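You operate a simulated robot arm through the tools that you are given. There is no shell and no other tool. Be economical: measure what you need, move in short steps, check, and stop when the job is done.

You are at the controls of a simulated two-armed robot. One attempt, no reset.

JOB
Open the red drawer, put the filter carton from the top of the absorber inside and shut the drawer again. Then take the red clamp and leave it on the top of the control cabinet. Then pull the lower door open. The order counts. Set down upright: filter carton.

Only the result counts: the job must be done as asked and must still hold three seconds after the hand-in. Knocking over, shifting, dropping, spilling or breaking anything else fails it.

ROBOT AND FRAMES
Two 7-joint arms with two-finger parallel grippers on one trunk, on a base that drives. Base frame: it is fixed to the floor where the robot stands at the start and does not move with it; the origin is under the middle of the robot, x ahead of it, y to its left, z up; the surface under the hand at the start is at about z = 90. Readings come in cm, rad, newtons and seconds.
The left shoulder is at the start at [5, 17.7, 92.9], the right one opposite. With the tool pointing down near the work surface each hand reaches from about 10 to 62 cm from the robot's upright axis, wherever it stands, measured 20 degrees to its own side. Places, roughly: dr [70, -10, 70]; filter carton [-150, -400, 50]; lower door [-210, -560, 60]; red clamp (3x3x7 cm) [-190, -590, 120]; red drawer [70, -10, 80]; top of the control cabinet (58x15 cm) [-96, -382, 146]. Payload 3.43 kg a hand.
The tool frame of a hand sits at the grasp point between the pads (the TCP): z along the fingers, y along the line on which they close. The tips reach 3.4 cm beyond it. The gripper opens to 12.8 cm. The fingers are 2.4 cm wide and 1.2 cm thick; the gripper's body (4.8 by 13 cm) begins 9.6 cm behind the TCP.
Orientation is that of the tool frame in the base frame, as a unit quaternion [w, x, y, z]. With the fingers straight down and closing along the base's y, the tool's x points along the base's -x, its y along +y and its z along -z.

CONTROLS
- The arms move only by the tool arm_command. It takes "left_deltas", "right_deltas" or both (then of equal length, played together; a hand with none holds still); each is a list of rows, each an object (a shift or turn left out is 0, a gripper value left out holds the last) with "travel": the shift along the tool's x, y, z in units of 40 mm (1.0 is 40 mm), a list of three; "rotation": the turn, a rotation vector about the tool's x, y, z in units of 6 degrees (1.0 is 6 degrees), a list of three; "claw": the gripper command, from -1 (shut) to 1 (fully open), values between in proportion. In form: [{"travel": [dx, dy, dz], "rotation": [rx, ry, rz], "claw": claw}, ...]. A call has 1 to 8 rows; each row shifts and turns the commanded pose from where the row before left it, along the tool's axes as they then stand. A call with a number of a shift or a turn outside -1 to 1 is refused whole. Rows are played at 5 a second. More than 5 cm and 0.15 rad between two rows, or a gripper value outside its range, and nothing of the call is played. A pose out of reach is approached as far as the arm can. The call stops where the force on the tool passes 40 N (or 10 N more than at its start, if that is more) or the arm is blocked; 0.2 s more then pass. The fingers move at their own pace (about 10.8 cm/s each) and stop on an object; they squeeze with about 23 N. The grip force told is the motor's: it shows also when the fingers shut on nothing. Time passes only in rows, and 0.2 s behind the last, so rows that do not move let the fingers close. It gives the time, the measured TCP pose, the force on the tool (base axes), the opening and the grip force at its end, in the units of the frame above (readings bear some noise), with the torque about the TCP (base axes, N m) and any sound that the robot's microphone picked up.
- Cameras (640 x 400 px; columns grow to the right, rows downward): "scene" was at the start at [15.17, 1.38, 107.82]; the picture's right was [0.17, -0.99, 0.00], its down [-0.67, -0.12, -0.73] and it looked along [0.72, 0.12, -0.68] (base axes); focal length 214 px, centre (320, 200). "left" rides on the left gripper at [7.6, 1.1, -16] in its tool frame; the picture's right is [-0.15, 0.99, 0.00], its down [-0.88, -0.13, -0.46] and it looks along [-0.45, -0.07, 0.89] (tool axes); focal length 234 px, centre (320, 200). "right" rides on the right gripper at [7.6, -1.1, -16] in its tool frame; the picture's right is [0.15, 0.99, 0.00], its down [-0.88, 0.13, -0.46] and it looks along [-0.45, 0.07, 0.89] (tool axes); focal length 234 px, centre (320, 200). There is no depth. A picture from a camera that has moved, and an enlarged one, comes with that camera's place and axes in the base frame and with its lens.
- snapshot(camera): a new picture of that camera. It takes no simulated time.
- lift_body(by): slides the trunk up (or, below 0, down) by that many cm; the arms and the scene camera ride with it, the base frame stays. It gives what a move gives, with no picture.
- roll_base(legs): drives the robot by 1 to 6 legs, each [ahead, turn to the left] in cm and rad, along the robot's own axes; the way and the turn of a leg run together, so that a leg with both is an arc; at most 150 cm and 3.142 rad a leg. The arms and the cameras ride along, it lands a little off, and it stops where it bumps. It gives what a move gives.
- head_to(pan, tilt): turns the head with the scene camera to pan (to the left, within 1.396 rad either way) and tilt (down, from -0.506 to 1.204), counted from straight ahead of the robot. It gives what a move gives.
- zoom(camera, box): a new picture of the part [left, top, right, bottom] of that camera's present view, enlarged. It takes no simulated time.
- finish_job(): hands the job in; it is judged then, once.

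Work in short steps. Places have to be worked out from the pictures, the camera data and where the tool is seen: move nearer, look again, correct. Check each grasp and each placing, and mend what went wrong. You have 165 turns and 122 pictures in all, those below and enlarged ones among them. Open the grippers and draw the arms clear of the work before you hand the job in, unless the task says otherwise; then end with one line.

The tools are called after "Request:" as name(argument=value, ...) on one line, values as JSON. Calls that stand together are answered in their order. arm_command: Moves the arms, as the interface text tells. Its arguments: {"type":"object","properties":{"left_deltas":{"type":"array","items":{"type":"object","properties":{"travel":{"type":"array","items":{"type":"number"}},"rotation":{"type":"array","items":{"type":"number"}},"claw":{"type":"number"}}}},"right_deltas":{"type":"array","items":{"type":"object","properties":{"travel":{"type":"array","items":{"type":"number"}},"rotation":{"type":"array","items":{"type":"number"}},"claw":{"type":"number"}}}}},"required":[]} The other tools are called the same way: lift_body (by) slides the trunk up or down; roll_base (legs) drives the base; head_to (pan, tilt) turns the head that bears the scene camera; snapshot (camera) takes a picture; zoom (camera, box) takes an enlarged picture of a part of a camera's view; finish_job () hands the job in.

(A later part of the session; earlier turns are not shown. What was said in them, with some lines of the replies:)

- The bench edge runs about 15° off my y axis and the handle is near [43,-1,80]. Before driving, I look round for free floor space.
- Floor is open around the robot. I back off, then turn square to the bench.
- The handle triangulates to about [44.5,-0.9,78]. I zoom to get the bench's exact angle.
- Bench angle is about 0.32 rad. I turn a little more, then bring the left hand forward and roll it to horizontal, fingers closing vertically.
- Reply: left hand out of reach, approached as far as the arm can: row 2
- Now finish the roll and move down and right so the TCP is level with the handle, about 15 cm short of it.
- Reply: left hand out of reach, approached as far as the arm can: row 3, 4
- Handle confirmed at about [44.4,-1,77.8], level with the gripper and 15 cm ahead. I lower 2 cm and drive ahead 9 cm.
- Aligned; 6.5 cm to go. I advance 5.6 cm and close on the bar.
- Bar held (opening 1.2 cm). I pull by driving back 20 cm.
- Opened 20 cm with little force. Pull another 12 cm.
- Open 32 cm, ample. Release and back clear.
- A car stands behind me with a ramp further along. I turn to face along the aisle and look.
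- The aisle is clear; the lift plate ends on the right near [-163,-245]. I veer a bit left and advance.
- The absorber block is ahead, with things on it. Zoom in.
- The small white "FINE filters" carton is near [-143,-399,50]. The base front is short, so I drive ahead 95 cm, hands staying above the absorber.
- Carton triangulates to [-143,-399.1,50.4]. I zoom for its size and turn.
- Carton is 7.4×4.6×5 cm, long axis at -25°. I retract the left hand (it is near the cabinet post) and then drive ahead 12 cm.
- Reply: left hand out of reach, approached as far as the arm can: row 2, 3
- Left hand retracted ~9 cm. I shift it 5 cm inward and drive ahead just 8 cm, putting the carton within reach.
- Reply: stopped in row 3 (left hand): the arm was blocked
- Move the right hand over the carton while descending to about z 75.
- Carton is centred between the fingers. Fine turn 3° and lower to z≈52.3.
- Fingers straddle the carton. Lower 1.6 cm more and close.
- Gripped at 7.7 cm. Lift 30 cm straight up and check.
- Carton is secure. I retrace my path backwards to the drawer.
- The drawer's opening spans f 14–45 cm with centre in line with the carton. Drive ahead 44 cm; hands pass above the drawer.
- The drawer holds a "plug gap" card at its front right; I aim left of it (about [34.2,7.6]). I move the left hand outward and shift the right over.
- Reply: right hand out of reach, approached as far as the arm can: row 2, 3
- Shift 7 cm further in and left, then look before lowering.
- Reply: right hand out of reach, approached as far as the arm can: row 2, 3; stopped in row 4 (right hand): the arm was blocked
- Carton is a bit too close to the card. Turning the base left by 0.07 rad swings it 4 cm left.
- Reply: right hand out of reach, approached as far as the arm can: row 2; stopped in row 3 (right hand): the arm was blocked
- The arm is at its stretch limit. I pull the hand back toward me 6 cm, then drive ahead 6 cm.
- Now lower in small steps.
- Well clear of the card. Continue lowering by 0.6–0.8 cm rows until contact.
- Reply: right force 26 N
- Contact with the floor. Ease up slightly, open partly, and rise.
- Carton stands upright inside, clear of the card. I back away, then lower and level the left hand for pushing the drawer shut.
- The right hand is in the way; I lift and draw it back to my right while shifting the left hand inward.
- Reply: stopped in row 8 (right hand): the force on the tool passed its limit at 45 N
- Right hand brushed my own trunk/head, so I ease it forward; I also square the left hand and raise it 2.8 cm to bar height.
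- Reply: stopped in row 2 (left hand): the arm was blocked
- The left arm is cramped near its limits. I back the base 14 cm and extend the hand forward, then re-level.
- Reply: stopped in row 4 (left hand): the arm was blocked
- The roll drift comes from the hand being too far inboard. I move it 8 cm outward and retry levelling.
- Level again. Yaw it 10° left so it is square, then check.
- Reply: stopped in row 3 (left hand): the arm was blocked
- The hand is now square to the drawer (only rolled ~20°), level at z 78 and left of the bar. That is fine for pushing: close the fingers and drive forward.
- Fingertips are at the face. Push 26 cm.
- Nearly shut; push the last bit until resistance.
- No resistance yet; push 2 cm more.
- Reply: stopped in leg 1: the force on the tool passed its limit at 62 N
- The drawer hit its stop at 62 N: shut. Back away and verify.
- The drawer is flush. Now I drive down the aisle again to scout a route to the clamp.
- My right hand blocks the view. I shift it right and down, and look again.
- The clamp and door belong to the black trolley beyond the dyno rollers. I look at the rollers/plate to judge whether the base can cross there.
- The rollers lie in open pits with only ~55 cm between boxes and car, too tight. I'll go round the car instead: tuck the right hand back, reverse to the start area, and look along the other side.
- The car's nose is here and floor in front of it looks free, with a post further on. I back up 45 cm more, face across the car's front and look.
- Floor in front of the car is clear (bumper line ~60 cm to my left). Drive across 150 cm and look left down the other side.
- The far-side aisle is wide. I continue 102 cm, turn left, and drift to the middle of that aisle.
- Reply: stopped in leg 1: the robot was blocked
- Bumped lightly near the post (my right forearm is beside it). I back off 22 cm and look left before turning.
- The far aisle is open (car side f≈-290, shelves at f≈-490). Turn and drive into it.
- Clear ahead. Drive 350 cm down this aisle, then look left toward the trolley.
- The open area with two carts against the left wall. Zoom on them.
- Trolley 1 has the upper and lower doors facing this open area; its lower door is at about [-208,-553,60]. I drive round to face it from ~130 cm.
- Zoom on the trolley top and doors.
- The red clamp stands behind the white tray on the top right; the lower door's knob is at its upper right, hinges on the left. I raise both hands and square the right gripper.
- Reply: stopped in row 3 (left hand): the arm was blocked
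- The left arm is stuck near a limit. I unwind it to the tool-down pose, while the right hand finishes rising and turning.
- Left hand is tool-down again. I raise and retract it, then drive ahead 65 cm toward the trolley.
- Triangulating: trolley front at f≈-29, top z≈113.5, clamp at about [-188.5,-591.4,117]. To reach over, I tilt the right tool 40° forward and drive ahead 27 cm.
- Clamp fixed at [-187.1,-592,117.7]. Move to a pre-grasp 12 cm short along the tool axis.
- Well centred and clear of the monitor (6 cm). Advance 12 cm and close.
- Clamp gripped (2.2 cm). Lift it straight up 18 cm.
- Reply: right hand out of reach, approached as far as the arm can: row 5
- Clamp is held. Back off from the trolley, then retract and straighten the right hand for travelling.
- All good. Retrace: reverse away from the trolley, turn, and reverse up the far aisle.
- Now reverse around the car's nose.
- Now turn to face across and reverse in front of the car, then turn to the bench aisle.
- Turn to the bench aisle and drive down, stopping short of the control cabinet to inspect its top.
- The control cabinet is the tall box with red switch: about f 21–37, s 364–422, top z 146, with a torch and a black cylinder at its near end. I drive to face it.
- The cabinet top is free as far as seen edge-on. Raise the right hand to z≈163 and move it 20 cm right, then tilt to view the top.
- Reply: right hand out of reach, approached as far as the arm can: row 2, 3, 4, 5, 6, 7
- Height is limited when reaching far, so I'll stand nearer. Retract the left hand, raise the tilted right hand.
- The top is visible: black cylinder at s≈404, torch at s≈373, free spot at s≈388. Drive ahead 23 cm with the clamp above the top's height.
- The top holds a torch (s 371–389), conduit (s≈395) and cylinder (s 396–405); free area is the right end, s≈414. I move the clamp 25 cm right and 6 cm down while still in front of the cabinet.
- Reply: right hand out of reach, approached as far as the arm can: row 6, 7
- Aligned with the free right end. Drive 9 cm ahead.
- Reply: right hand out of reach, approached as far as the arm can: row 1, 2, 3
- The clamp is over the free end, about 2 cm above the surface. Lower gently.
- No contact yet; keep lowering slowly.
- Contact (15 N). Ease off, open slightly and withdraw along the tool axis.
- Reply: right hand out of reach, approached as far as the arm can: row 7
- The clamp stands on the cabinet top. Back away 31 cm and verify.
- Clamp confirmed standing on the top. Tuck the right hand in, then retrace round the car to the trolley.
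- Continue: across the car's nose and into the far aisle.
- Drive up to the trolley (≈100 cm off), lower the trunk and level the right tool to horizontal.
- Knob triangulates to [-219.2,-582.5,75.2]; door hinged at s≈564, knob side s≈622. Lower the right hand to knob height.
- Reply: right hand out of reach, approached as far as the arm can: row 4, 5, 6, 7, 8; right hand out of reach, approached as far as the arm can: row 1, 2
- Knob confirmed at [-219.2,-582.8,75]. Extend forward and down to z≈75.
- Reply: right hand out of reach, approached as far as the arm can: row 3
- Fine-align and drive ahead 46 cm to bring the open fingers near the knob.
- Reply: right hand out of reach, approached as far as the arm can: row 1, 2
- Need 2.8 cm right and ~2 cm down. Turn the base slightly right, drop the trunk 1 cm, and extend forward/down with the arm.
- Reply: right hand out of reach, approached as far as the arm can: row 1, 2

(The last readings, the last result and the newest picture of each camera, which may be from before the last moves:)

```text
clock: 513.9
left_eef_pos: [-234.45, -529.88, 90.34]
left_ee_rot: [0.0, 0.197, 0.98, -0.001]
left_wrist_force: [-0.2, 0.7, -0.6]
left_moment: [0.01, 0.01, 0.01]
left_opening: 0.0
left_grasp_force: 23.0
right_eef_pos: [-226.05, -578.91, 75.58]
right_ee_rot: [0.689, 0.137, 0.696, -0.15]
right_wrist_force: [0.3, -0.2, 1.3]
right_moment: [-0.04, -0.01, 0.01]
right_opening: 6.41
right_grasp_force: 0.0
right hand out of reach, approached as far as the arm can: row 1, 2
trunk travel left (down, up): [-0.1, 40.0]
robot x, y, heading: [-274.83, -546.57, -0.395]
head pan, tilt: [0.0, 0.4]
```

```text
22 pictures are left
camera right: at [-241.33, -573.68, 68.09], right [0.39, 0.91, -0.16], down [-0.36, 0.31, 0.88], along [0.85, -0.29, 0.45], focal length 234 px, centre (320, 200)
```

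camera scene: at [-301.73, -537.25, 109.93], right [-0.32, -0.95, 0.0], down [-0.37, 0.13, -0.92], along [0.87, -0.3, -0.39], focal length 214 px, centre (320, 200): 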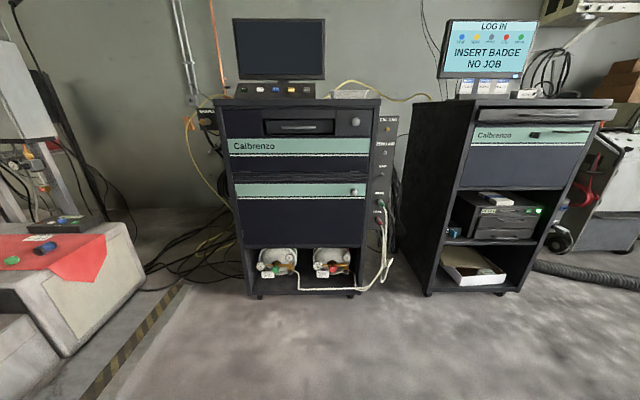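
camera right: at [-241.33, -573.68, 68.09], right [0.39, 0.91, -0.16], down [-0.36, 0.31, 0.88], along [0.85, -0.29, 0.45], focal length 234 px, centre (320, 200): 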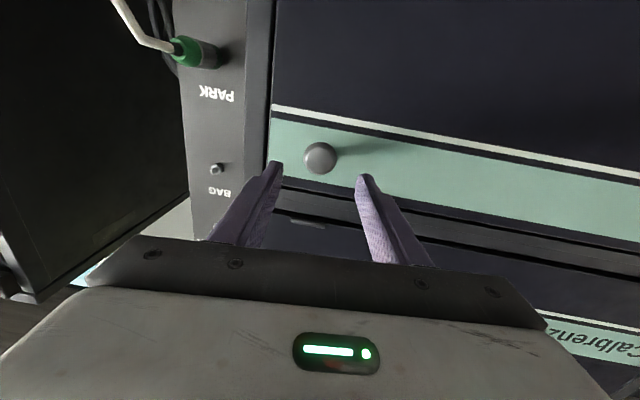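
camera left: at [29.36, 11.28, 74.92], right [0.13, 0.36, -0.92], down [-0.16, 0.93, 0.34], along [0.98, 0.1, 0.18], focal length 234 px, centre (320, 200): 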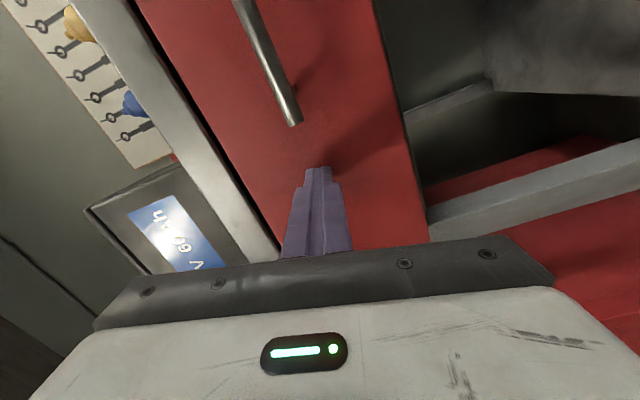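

Knob is centred. Drive ahead 7 cm and close on it.

Request:
roll_base(legs=[[6.5, 0]])

Request:
snapshot(camera="right")

Request:
arm_command(right_deltas=[{"claw": -1}, {"claw": -1}, {"claw": -1}, {"claw": -1}])

```text
clock: 515.0
left_eef_pos: [-228.95, -532.18, 90.26]
left_ee_rot: [-0.001, 0.197, 0.98, -0.001]
left_wrist_force: [0.4, 0.8, 0.2]
left_moment: [-0.03, 0.0, 0.02]
left_opening: 0.0
left_grasp_force: 22.6
right_eef_pos: [-220.87, -580.99, 75.63]
right_ee_rot: [0.689, 0.137, 0.696, -0.149]
right_wrist_force: [-3.9, 0.3, 0.5]
right_moment: [0.03, -0.08, -0.01]
right_opening: 6.29
right_grasp_force: 0.1
trunk travel left (down, up): [-0.1, 40.0]
robot x, y, heading: [-269.17, -548.87, -0.398]
head pan, tilt: [0.0, 0.4]
stopped in leg 1: the force on the tool passed its limit at 57 N (the readings are from after the stop); the commanded pose is now the measured one
```

```text
21 pictures are left
camera right: at [-236.14, -575.87, 68.04], right [0.39, 0.91, -0.16], down [-0.36, 0.31, 0.88], along [0.85, -0.28, 0.44], focal length 234 px, centre (320, 200)
```

right: 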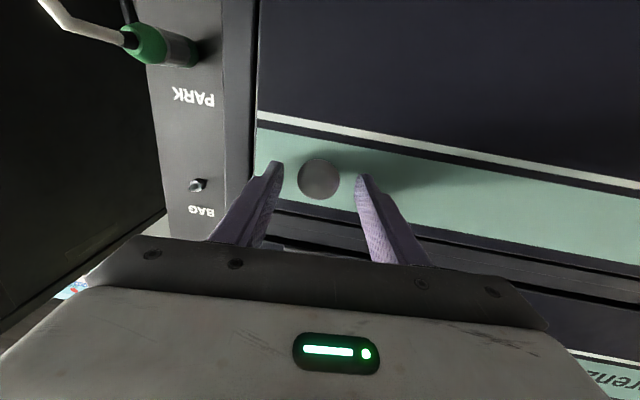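

```text
clock: 516.0
left_eef_pos: [-228.8, -532.19, 90.36]
left_ee_rot: [-0.001, 0.197, 0.98, 0.0]
left_wrist_force: [-0.2, -0.2, 0.8]
left_moment: [-0.03, -0.02, -0.03]
left_opening: 0.02
left_grasp_force: 23.0
right_eef_pos: [-220.95, -581.29, 75.46]
right_ee_rot: [0.689, 0.137, 0.696, -0.15]
right_wrist_force: [-7.9, -15.8, 2.2]
right_moment: [-0.24, 0.32, 0.15]
right_opening: 3.47
right_grasp_force: 44.7
trunk travel left (down, up): [-0.1, 40.0]
robot x, y, heading: [-269.25, -548.98, -0.397]
head pan, tilt: [0.0, 0.4]
```

Knob gripped (3.5 cm). Pull by reversing 12 cm.

Request:
roll_base(legs=[[-12, 0]])

Request:
snapshot(camera="right")

```text
clock: 517.2
left_eef_pos: [-239.86, -527.51, 90.32]
left_ee_rot: [-0.001, 0.198, 0.98, -0.002]
left_wrist_force: [-0.9, -0.5, 0.2]
left_moment: [0.0, -0.02, 0.01]
left_opening: 0.0
left_grasp_force: 23.1
right_eef_pos: [-231.65, -575.71, 75.53]
right_ee_rot: [0.689, 0.132, 0.698, -0.143]
right_wrist_force: [16.7, 26.4, -2.8]
right_moment: [0.4, 0.15, 0.48]
right_opening: 3.53
right_grasp_force: 45.3
trunk travel left (down, up): [-0.1, 40.0]
robot x, y, heading: [-280.28, -544.28, -0.397]
head pan, tilt: [0.0, 0.4]
```

```text
20 pictures are left
camera right: at [-247.08, -570.87, 68.07], right [0.38, 0.91, -0.16], down [-0.36, 0.31, 0.88], along [0.85, -0.27, 0.44], focal length 234 px, centre (320, 200)
```

right: 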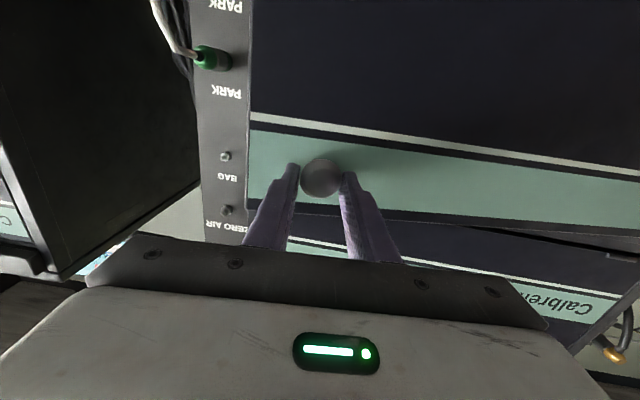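

The door swings. Continue pulling in an arc: reverse 12 cm with a slight left turn.

Request:
roll_base(legs=[[-12, 0.08]])

Request:
snapshot(camera="right")

```text
clock: 518.7
left_eef_pos: [-252.89, -520.31, 90.28]
left_ee_rot: [-0.001, 0.158, 0.987, -0.001]
left_wrist_force: [0.5, 1.3, -0.3]
left_moment: [0.02, 0.03, 0.03]
left_opening: 0.01
left_grasp_force: 22.9
right_eef_pos: [-241.07, -568.53, 75.44]
right_ee_rot: [0.693, 0.111, 0.701, -0.125]
right_wrist_force: [-1.5, -0.2, 2.3]
right_moment: [0.08, 0.11, 0.25]
right_opening: 3.63
right_grasp_force: 45.7
trunk travel left (down, up): [-0.1, 40.0]
robot x, y, heading: [-291.78, -539.87, -0.318]
head pan, tilt: [0.0, 0.4]
stopped in leg 1: the force on the tool passed its limit at 43 N (the readings are from after the stop); the commanded pose is now the measured one
```

```text
19 pictures are left
camera right: at [-256.68, -564.48, 68.04], right [0.32, 0.93, -0.17], down [-0.38, 0.29, 0.88], along [0.87, -0.22, 0.44], focal length 234 px, centre (320, 200)
```

right: 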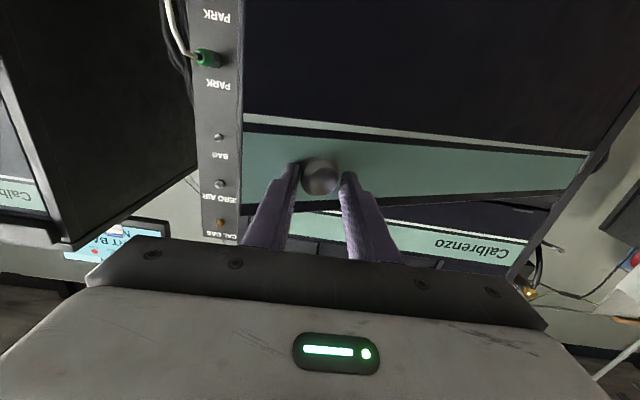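

Door ~26° open. Continue the arc with the arm: back and left.

Request:
arm_command(right_deltas=[{"travel": [0, 0.25, -0.5]}, {"travel": [0, 0.32, -0.5]}, {"travel": [0, 0.36, -0.5]}, {"travel": [0, 0.4, -0.5]}, {"travel": [0, 0.45, -0.45]}, {}])

```text
clock: 519.8
left_eef_pos: [-252.94, -520.39, 90.4]
left_ee_rot: [-0.001, 0.159, 0.987, 0.001]
left_wrist_force: [0.1, -0.3, -0.1]
left_moment: [0.03, -0.02, 0.02]
left_opening: 0.0
left_grasp_force: 23.2
right_eef_pos: [-247.24, -561.3, 75.56]
right_ee_rot: [0.692, 0.116, 0.699, -0.134]
right_wrist_force: [-6.4, -3.4, 5.6]
right_moment: [-0.26, 0.38, 0.25]
right_opening: 3.55
right_grasp_force: 44.9
trunk travel left (down, up): [-0.1, 40.0]
robot x, y, heading: [-291.52, -540.04, -0.32]
head pan, tilt: [0.0, 0.4]
stopped in row 5 (right hand): the force on the tool passed its limit at 46 N (the readings are from after the stop); the commanded pose is now the measured one
```

35° now. Reverse a little with a left turn to follow the arc.

Request:
roll_base(legs=[[-4.5, 0.085]])

Request:
snapshot(camera="right")

```text
clock: 520.6
left_eef_pos: [-256.01, -517.84, 90.32]
left_ee_rot: [-0.001, 0.136, 0.991, -0.001]
left_wrist_force: [-0.9, -0.5, 0.2]
left_moment: [0.0, 0.0, -0.01]
left_opening: 0.02
left_grasp_force: 23.2
right_eef_pos: [-248.77, -559.3, 75.5]
right_ee_rot: [0.694, 0.105, 0.7, -0.128]
right_wrist_force: [-4.5, -1.8, 3.6]
right_moment: [0.01, -0.01, 0.37]
right_opening: 3.49
right_grasp_force: 44.7
trunk travel left (down, up): [-0.1, 40.0]
robot x, y, heading: [-293.73, -539.75, -0.273]
head pan, tilt: [0.0, 0.4]
stopped in leg 1: the force on the tool passed its limit at 44 N (the readings are from after the stop); the commanded pose is now the measured one
```

```text
18 pictures are left
camera right: at [-264.35, -555.48, 67.95], right [0.32, 0.93, -0.18], down [-0.38, 0.3, 0.88], along [0.87, -0.21, 0.45], focal length 234 px, centre (320, 200)
```

right: 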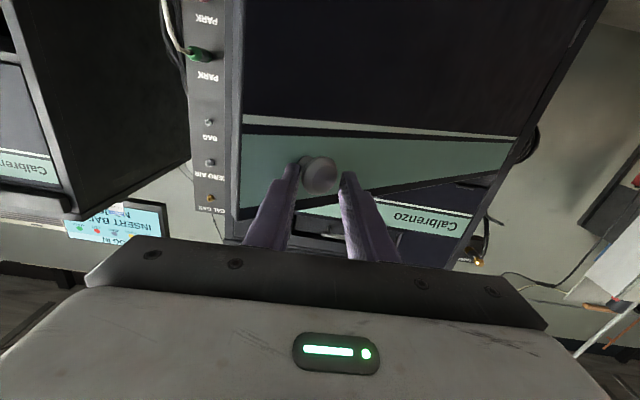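

The fingertips limit the swivel. I release the knob, back off, close the fingers and swing right so I can hook behind the door's free edge.

Request:
arm_command(right_deltas=[{"claw": 0.2}, {"claw": 0.2}, {"claw": 0.2}])

Request:
roll_base(legs=[[-13, 0], [0, -0.22]])

Request:
arm_command(right_deltas=[{"claw": -1}, {"claw": -1}, {"claw": -1}, {"claw": -1}])

Request:
snapshot(camera="right")

Request:
snapshot(camera="scene")

```text
clock: 521.4
left_eef_pos: [-256.04, -518.12, 90.35]
left_ee_rot: [-0.001, 0.135, 0.991, 0.0]
left_wrist_force: [-0.2, -0.5, 1.1]
left_moment: [0.0, 0.01, 0.03]
left_opening: 0.02
left_grasp_force: 23.0
right_eef_pos: [-248.7, -559.25, 75.37]
right_ee_rot: [0.693, 0.105, 0.701, -0.129]
right_wrist_force: [0.3, -0.1, 0.0]
right_moment: [0.01, 0.01, -0.01]
right_opening: 7.67
right_grasp_force: 0.1
trunk travel left (down, up): [-0.1, 40.0]
robot x, y, heading: [-294.17, -539.73, -0.277]
head pan, tilt: [0.0, 0.4]
```

```text
clock: 523.5
left_eef_pos: [-264.81, -523.25, 90.31]
left_ee_rot: [-0.001, 0.244, 0.97, -0.001]
left_wrist_force: [0.1, -0.2, 0.2]
left_moment: [0.0, 0.0, 0.0]
left_opening: 0.02
left_grasp_force: 23.2
right_eef_pos: [-266.58, -565.29, 75.39]
right_ee_rot: [0.675, 0.181, 0.685, -0.204]
right_wrist_force: [0.2, -0.7, 0.4]
right_moment: [0.02, 0.01, 0.03]
right_opening: 7.67
right_grasp_force: 0.1
trunk travel left (down, up): [-0.1, 40.0]
robot x, y, heading: [-306.65, -535.65, -0.494]
head pan, tilt: [0.0, 0.4]
```

```text
clock: 524.5
left_eef_pos: [-264.86, -523.08, 90.28]
left_ee_rot: [-0.001, 0.243, 0.97, 0.0]
left_wrist_force: [-0.1, -0.5, -0.4]
left_moment: [-0.01, 0.02, 0.0]
left_opening: 0.02
left_grasp_force: 23.2
right_eef_pos: [-266.69, -565.14, 75.39]
right_ee_rot: [0.675, 0.181, 0.685, -0.206]
right_wrist_force: [-0.3, 0.3, 0.7]
right_moment: [0.01, 0.0, 0.01]
right_opening: 0.0
right_grasp_force: 22.8
trunk travel left (down, up): [-0.1, 40.0]
robot x, y, heading: [-306.76, -535.87, -0.49]
head pan, tilt: [0.0, 0.4]
```

```text
17 pictures are left
camera right: at [-281.06, -557.99, 67.93], right [0.51, 0.84, -0.18], down [-0.3, 0.37, 0.88], along [0.8, -0.4, 0.44], focal length 234 px, centre (320, 200)
```

right: 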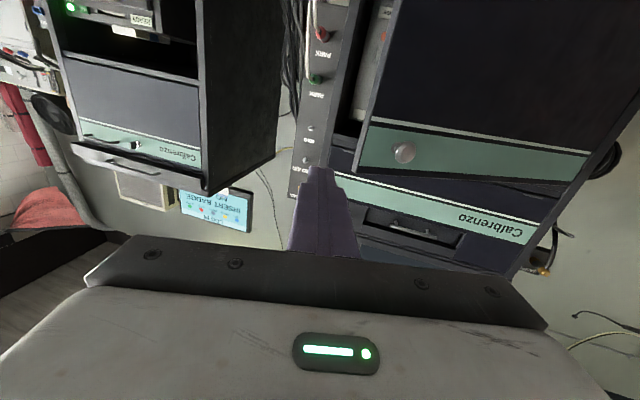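

```text
16 pictures are left
camera scene: at [-292.3, -543.69, 101.03], right [-0.47, -0.88, 0.0], down [-0.34, 0.18, -0.92], along [0.81, -0.44, -0.39], focal length 214 px, centre (320, 200)
```

scene: 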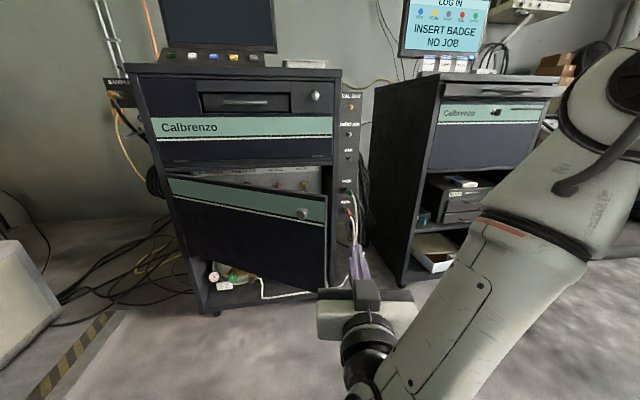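

Door about 26–35° open; my closed fingers are right of its free edge. Drive ahead 27 cm so the tips pass behind the edge.

Request:
roll_base(legs=[[27, 0]])

Request:
snapshot(camera="right")

```text
clock: 526.4
left_eef_pos: [-241.0, -535.86, 90.4]
left_ee_rot: [0.0, 0.242, 0.97, 0.0]
left_wrist_force: [-0.3, -0.3, -0.5]
left_moment: [0.04, -0.01, -0.01]
left_opening: 0.0
left_grasp_force: 23.0
right_eef_pos: [-242.75, -577.88, 75.4]
right_ee_rot: [0.675, 0.181, 0.685, -0.206]
right_wrist_force: [0.0, -0.2, 0.1]
right_moment: [0.02, -0.01, 0.02]
right_opening: 0.01
right_grasp_force: 22.7
trunk travel left (down, up): [-0.1, 40.0]
robot x, y, heading: [-282.77, -548.54, -0.49]
head pan, tilt: [0.0, 0.4]
```

```text
15 pictures are left
camera right: at [-257.22, -570.76, 67.94], right [0.51, 0.84, -0.18], down [-0.3, 0.37, 0.88], along [0.8, -0.4, 0.44], focal length 234 px, centre (320, 200)
```

right: 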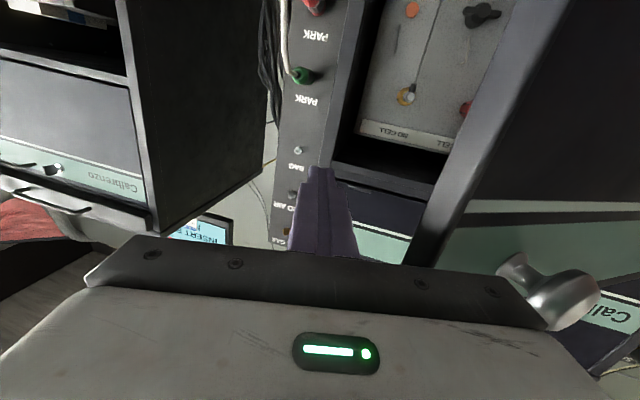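

The fingers are beside the gap. Turn the base left to sweep the door open.

Request:
roll_base(legs=[[0, 0.2]])

Request:
snapshot(camera="right")

```text
clock: 527.4
left_eef_pos: [-242.22, -532.51, 90.36]
left_ee_rot: [-0.001, 0.204, 0.979, -0.001]
left_wrist_force: [0.0, 0.3, -1.1]
left_moment: [0.01, 0.01, 0.0]
left_opening: 0.0
left_grasp_force: 22.9
right_eef_pos: [-241.02, -575.53, 75.42]
right_ee_rot: [0.681, 0.161, 0.689, -0.189]
right_wrist_force: [-1.6, -1.6, 0.4]
right_moment: [0.09, 0.03, 0.17]
right_opening: 0.02
right_grasp_force: 22.7
trunk travel left (down, up): [-0.1, 40.0]
robot x, y, heading: [-282.77, -548.85, -0.417]
head pan, tilt: [0.0, 0.4]
stopped in leg 1: the force on the tool passed its limit at 69 N (the readings are from after the stop); the commanded pose is now the measured one
```

```text
14 pictures are left
camera right: at [-255.79, -569.18, 67.89], right [0.47, 0.86, -0.19], down [-0.32, 0.37, 0.87], along [0.82, -0.35, 0.45], focal length 234 px, centre (320, 200)
```

right: 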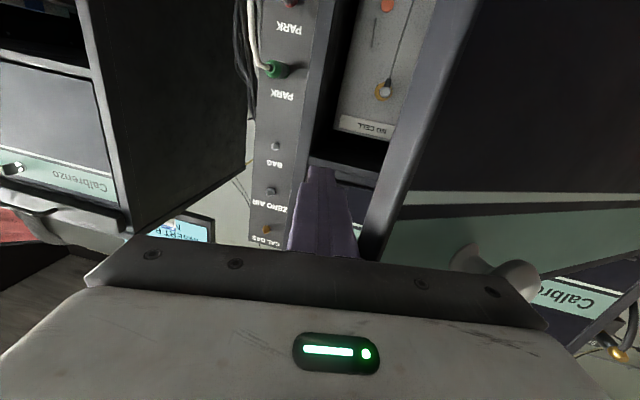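

The gripper body presses the knob/door face. Back off 6 cm so only the fingers are past the edge, then turn left.

Request:
roll_base(legs=[[-6.5, 0], [0, 0.12]])

Request:
snapshot(camera="right")

```text
clock: 528.8
left_eef_pos: [-248.84, -528.26, 90.21]
left_ee_rot: [-0.004, 0.183, 0.983, -0.001]
left_wrist_force: [0.0, 0.7, -0.3]
left_moment: [0.02, -0.02, -0.01]
left_opening: 0.02
left_grasp_force: 23.4
right_eef_pos: [-246.36, -572.26, 75.24]
right_ee_rot: [0.68, 0.153, 0.691, -0.193]
right_wrist_force: [-2.5, -1.7, 1.6]
right_moment: [0.02, -0.04, 0.07]
right_opening: 0.0
right_grasp_force: 22.6
trunk travel left (down, up): [-0.1, 40.0]
robot x, y, heading: [-288.82, -546.09, -0.376]
head pan, tilt: [0.0, 0.4]
stopped in leg 2: the force on the tool passed its limit at 65 N (the readings are from after the stop); the commanded pose is now the measured one
```

```text
13 pictures are left
camera right: at [-261.18, -566.14, 67.8], right [0.46, 0.86, -0.2], down [-0.32, 0.37, 0.87], along [0.83, -0.34, 0.45], focal length 234 px, centre (320, 200)
```

right: 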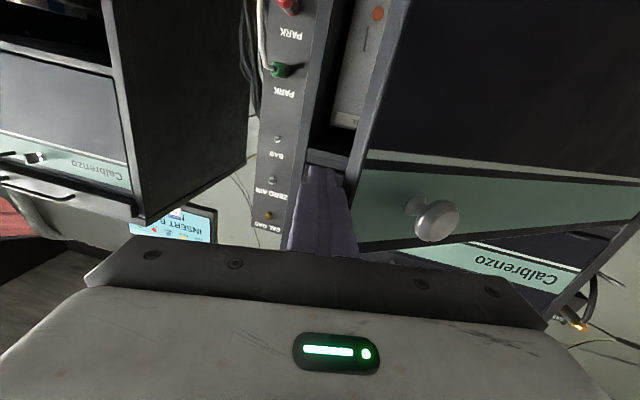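

The fingers now bear on the door's free edge. A quick base turn exceeds the force limit, so I push slowly with the arm: left and back in small rows.

Request:
arm_command(right_deltas=[{"travel": [0, 0.15, -0.1]}, {"travel": [0, 0.15, -0.1]}, {"travel": [0, 0.2, -0.15]}, {"travel": [0, 0.2, -0.15]}, {"travel": [0, 0.2, -0.15]}, {"travel": [0, 0.2, -0.15]}, {"travel": [0, 0.2, -0.15]}, {"travel": [0, 0.2, -0.15]}])

Request:
snapshot(camera="right")

```text
clock: 529.4
left_eef_pos: [-248.83, -528.27, 90.31]
left_ee_rot: [-0.004, 0.184, 0.983, 0.0]
left_wrist_force: [0.6, -0.5, 0.1]
left_moment: [0.01, -0.03, -0.01]
left_opening: 0.01
left_grasp_force: 23.0
right_eef_pos: [-246.81, -571.87, 75.34]
right_ee_rot: [0.679, 0.161, 0.688, -0.202]
right_wrist_force: [-7.0, -7.2, 4.1]
right_moment: [0.12, -0.11, 0.1]
right_opening: 0.01
right_grasp_force: 22.6
trunk travel left (down, up): [-0.1, 40.0]
robot x, y, heading: [-288.45, -546.07, -0.378]
head pan, tilt: [0.0, 0.4]
stopped in row 3 (right hand): the force on the tool passed its limit at 47 N (the readings are from after the stop); the commanded pose is now the measured one
```

```text
12 pictures are left
camera right: at [-261.53, -565.32, 67.75], right [0.48, 0.85, -0.21], down [-0.31, 0.39, 0.87], along [0.82, -0.36, 0.45], focal length 234 px, centre (320, 200)
```

right: 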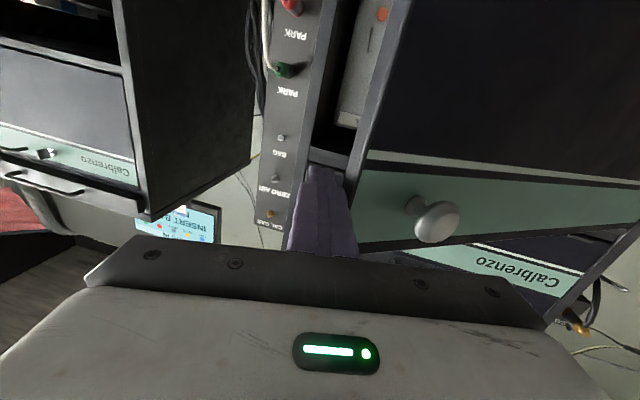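

The side push lacks leverage. I reposition so the fingers point left behind the door: back off, shift right, and turn to face left.

Request:
roll_base(legs=[[-25, 0], [0, -1.16], [49, 0], [0, 1.82]])

Request:
snapshot(camera="scene")

Request:
snapshot(camera="right")

```text
clock: 541.0
left_eef_pos: [-288.81, -548.34, 90.15]
left_ee_rot: [-0.004, -0.141, 0.99, -0.001]
left_wrist_force: [0.4, 0.1, -0.1]
left_moment: [0.0, -0.02, -0.02]
left_opening: 0.03
left_grasp_force: 22.7
right_eef_pos: [-260.98, -581.65, 75.2]
right_ee_rot: [0.706, -0.071, 0.704, 0.028]
right_wrist_force: [0.3, -0.6, -0.4]
right_moment: [0.03, 0.03, 0.0]
right_opening: 0.01
right_grasp_force: 23.3
trunk travel left (down, up): [-0.1, 40.0]
robot x, y, heading: [-309.77, -586.5, 0.276]
head pan, tilt: [0.0, 0.4]
```

```text
11 pictures are left
camera scene: at [-294.11, -582.49, 101.03], right [0.27, -0.96, 0.0], down [-0.37, -0.1, -0.92], along [0.89, 0.25, -0.39], focal length 214 px, centre (320, 200)
```

scene: 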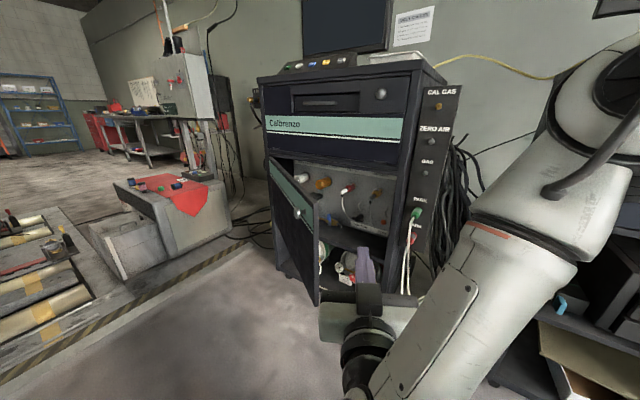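

```text
10 pictures are left
camera right: at [-276.54, -585.38, 67.72], right [-0.14, 0.97, -0.21], down [-0.48, 0.12, 0.87], along [0.87, 0.22, 0.45], focal length 234 px, centre (320, 200)
```

right: 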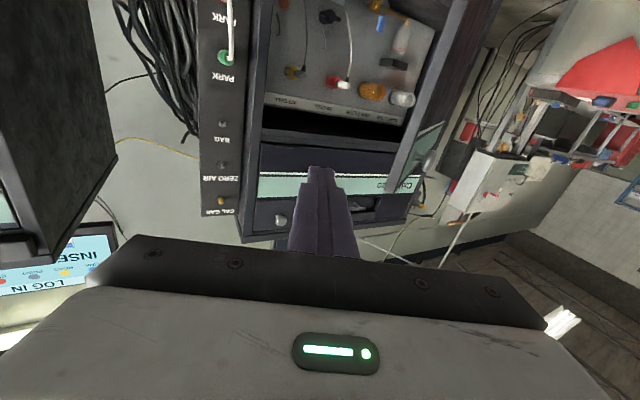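

Door ~32° open, edge at [-246,-568]. Drive ahead 22 cm so the fingers go behind the edge, then sweep left.

Request:
roll_base(legs=[[22, 0], [0, 0.16]])

Request:
snapshot(camera="right")

```text
clock: 543.3
left_eef_pos: [-274.27, -539.78, 90.23]
left_ee_rot: [-0.004, -0.218, 0.976, -0.002]
left_wrist_force: [-0.1, -1.0, -0.4]
left_moment: [-0.02, -0.02, -0.03]
left_opening: 0.0
left_grasp_force: 22.9
right_eef_pos: [-241.56, -568.23, 75.24]
right_ee_rot: [0.702, -0.125, 0.696, 0.083]
right_wrist_force: [-0.3, -0.1, -0.3]
right_moment: [0.02, -0.04, -0.03]
right_opening: 0.01
right_grasp_force: 23.4
trunk travel left (down, up): [-0.1, 40.0]
robot x, y, heading: [-288.82, -580.79, 0.424]
head pan, tilt: [0.0, 0.4]
```

```text
9 pictures are left
camera right: at [-256.45, -574.45, 67.72], right [-0.28, 0.94, -0.21], down [-0.49, 0.04, 0.87], along [0.82, 0.35, 0.45], focal length 234 px, centre (320, 200)
```

right: 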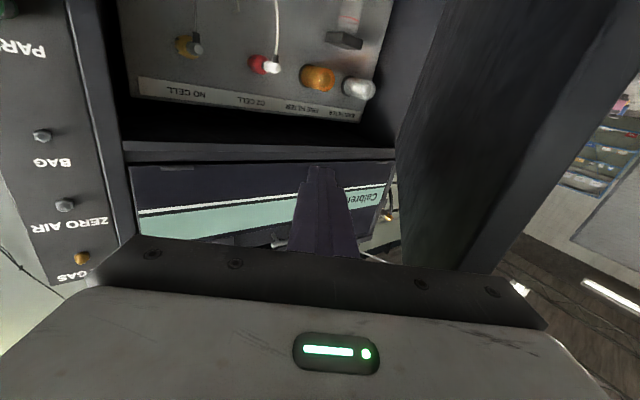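

Fingers are inside the door. Turn left to swing it open.

Request:
roll_base(legs=[[0, 0.3]])

```text
clock: 544.6
left_eef_pos: [-287.16, -537.32, 90.27]
left_ee_rot: [-0.003, -0.362, 0.932, -0.002]
left_wrist_force: [0.1, -0.4, -0.5]
left_moment: [-0.02, 0.01, 0.04]
left_opening: 0.0
left_grasp_force: 23.0
right_eef_pos: [-247.55, -554.69, 75.22]
right_ee_rot: [0.682, -0.228, 0.669, 0.187]
right_wrist_force: [0.3, 0.5, -0.1]
right_moment: [-0.02, 0.01, 0.0]
right_opening: 0.0
right_grasp_force: 22.6
trunk travel left (down, up): [-0.1, 40.0]
robot x, y, heading: [-289.06, -581.07, 0.734]
head pan, tilt: [0.0, 0.4]
```

It swings freely. Continue turning left and nudge forward.

Request:
roll_base(legs=[[0, 0.3], [10, 0]])

Request:
head_to(pan=-0.8, tilt=0.6)

Request:
snapshot(camera="scene")

```text
clock: 546.8
left_eef_pos: [-294.91, -530.02, 90.19]
left_ee_rot: [-0.002, -0.496, 0.868, -0.003]
left_wrist_force: [1.5, 0.1, 0.1]
left_moment: [0.01, 0.0, 0.0]
left_opening: 0.0
left_grasp_force: 23.2
right_eef_pos: [-251.91, -535.03, 75.21]
right_ee_rot: [0.647, -0.326, 0.628, 0.286]
right_wrist_force: [0.5, -0.4, 0.6]
right_moment: [-0.01, 0.02, 0.01]
right_opening: 0.01
right_grasp_force: 23.1
trunk travel left (down, up): [-0.1, 40.0]
robot x, y, heading: [-284.17, -572.5, 1.026]
head pan, tilt: [0.0, 0.4]
```

```text
clock: 547.9
left_eef_pos: [-294.95, -529.92, 90.25]
left_ee_rot: [-0.002, -0.496, 0.868, -0.003]
left_wrist_force: [-0.8, 0.5, 0.0]
left_moment: [0.0, -0.02, 0.01]
left_opening: 0.02
left_grasp_force: 23.3
right_eef_pos: [-251.91, -535.06, 75.26]
right_ee_rot: [0.647, -0.324, 0.628, 0.286]
right_wrist_force: [-0.4, 0.3, 0.1]
right_moment: [-0.01, 0.01, -0.02]
right_opening: 0.0
right_grasp_force: 23.2
trunk travel left (down, up): [-0.1, 40.0]
robot x, y, heading: [-283.84, -571.98, 1.028]
head pan, tilt: [-0.799, 0.6]
```

```text
8 pictures are left
camera scene: at [-271.59, -564.4, 99.2], right [0.23, -0.97, 0.0], down [-0.55, -0.13, -0.83], along [0.8, 0.19, -0.56], focal length 214 px, centre (320, 200)
```

scene: 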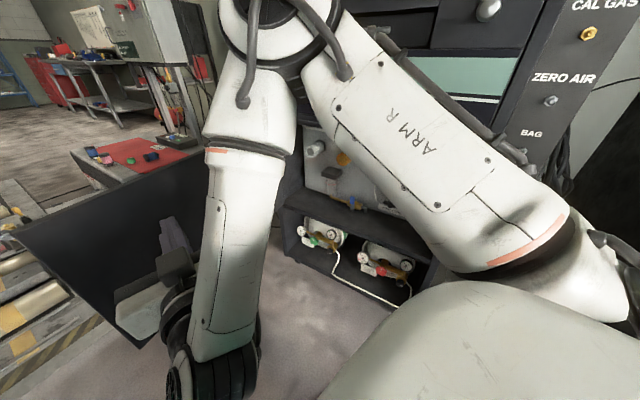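

The door is wide open. Retrace exactly the way I came in, clear of the door and trolley.

Request:
roll_base(legs=[[-10, 0], [0, -0.75], [-22, 0], [-25, 0]])

Request:
head_to(pan=0.0, tilt=0.4)

Request:
snapshot(camera="scene")

```text
clock: 553.7
left_eef_pos: [-313.24, -555.06, 90.14]
left_ee_rot: [-0.004, -0.147, 0.989, -0.002]
left_wrist_force: [-0.7, -0.3, -0.1]
left_moment: [0.02, -0.03, -0.01]
left_opening: 0.02
left_grasp_force: 23.0
right_eef_pos: [-285.06, -587.85, 75.22]
right_ee_rot: [0.706, -0.075, 0.703, 0.031]
right_wrist_force: [0.2, 0.2, -0.3]
right_moment: [0.02, -0.02, -0.02]
right_opening: 0.0
right_grasp_force: 23.5
trunk travel left (down, up): [-0.1, 40.0]
robot x, y, heading: [-333.5, -594.03, 0.28]
head pan, tilt: [-0.799, 0.6]
```

```text
clock: 554.9
left_eef_pos: [-313.25, -555.07, 90.19]
left_ee_rot: [-0.004, -0.146, 0.989, -0.001]
left_wrist_force: [0.7, -0.7, -0.5]
left_moment: [0.01, 0.0, -0.01]
left_opening: 0.0
left_grasp_force: 23.0
right_eef_pos: [-285.01, -587.84, 75.21]
right_ee_rot: [0.706, -0.075, 0.703, 0.031]
right_wrist_force: [0.3, -0.1, 0.6]
right_moment: [0.0, 0.04, 0.02]
right_opening: 0.0
right_grasp_force: 23.4
trunk travel left (down, up): [-0.1, 40.0]
robot x, y, heading: [-333.9, -593.67, 0.283]
head pan, tilt: [0.0, 0.4]
```

```text
7 pictures are left
camera scene: at [-318.2, -589.2, 101.02], right [0.28, -0.96, 0.0], down [-0.37, -0.11, -0.92], along [0.88, 0.26, -0.39], focal length 214 px, centre (320, 200)
```

scene: 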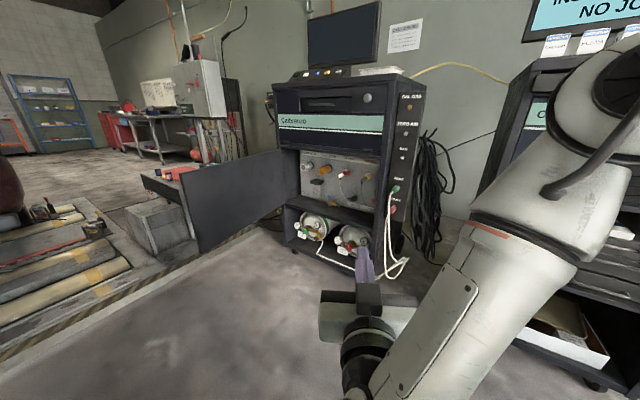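

The lower door stands fully open. A last zoom to check the clamp on the control cabinet.

Request:
zoom(camera="scene", box=[140, 30, 260, 105])

Request:
arm_command(left_deltas=[{"claw": 1}, {"claw": 1}, {"claw": 1}], right_deltas=[{"claw": 1}, {"claw": 1}, {"claw": 1}])

```text
5.33 times, centred on (200, 68) of scene
camera zoom: at [-318.2, -589.2, 101.02], right [0.28, -0.96, 0.0], down [-0.37, -0.11, -0.92], along [0.88, 0.26, -0.39], focal length 1144 px, centre (960, 907)
```

zoom: 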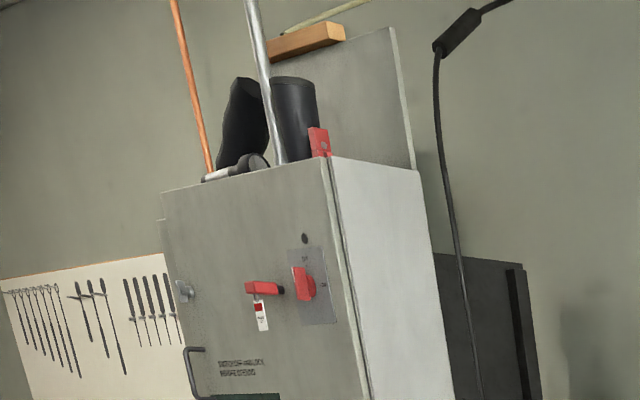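

```text
clock: 555.7
left_eef_pos: [-313.22, -554.98, 90.22]
left_ee_rot: [-0.003, -0.146, 0.989, -0.001]
left_wrist_force: [0.2, -0.2, 0.2]
left_moment: [0.01, -0.01, 0.0]
left_opening: 12.8
left_grasp_force: 0.1
right_eef_pos: [-285.1, -587.9, 75.3]
right_ee_rot: [0.706, -0.074, 0.703, 0.031]
right_wrist_force: [-0.2, -0.5, -0.3]
right_moment: [-0.01, 0.02, -0.02]
right_opening: 12.81
right_grasp_force: 0.1
trunk travel left (down, up): [-0.1, 40.0]
robot x, y, heading: [-334.2, -593.21, 0.287]
head pan, tilt: [0.0, 0.4]
```

The clamp is still standing on the control cabinet, the door is open, and both grippers are open and clear of the work. I'm handing in the job.

Request:
finish_job()

```text
The job is handed in.
```

I put the filter carton upright in the red drawer and shut the drawer, then stood the red clamp on top of the control cabinet, then pulled the lower door wide open; on the way, the robot lightly bumped a post once and I saw no effect.
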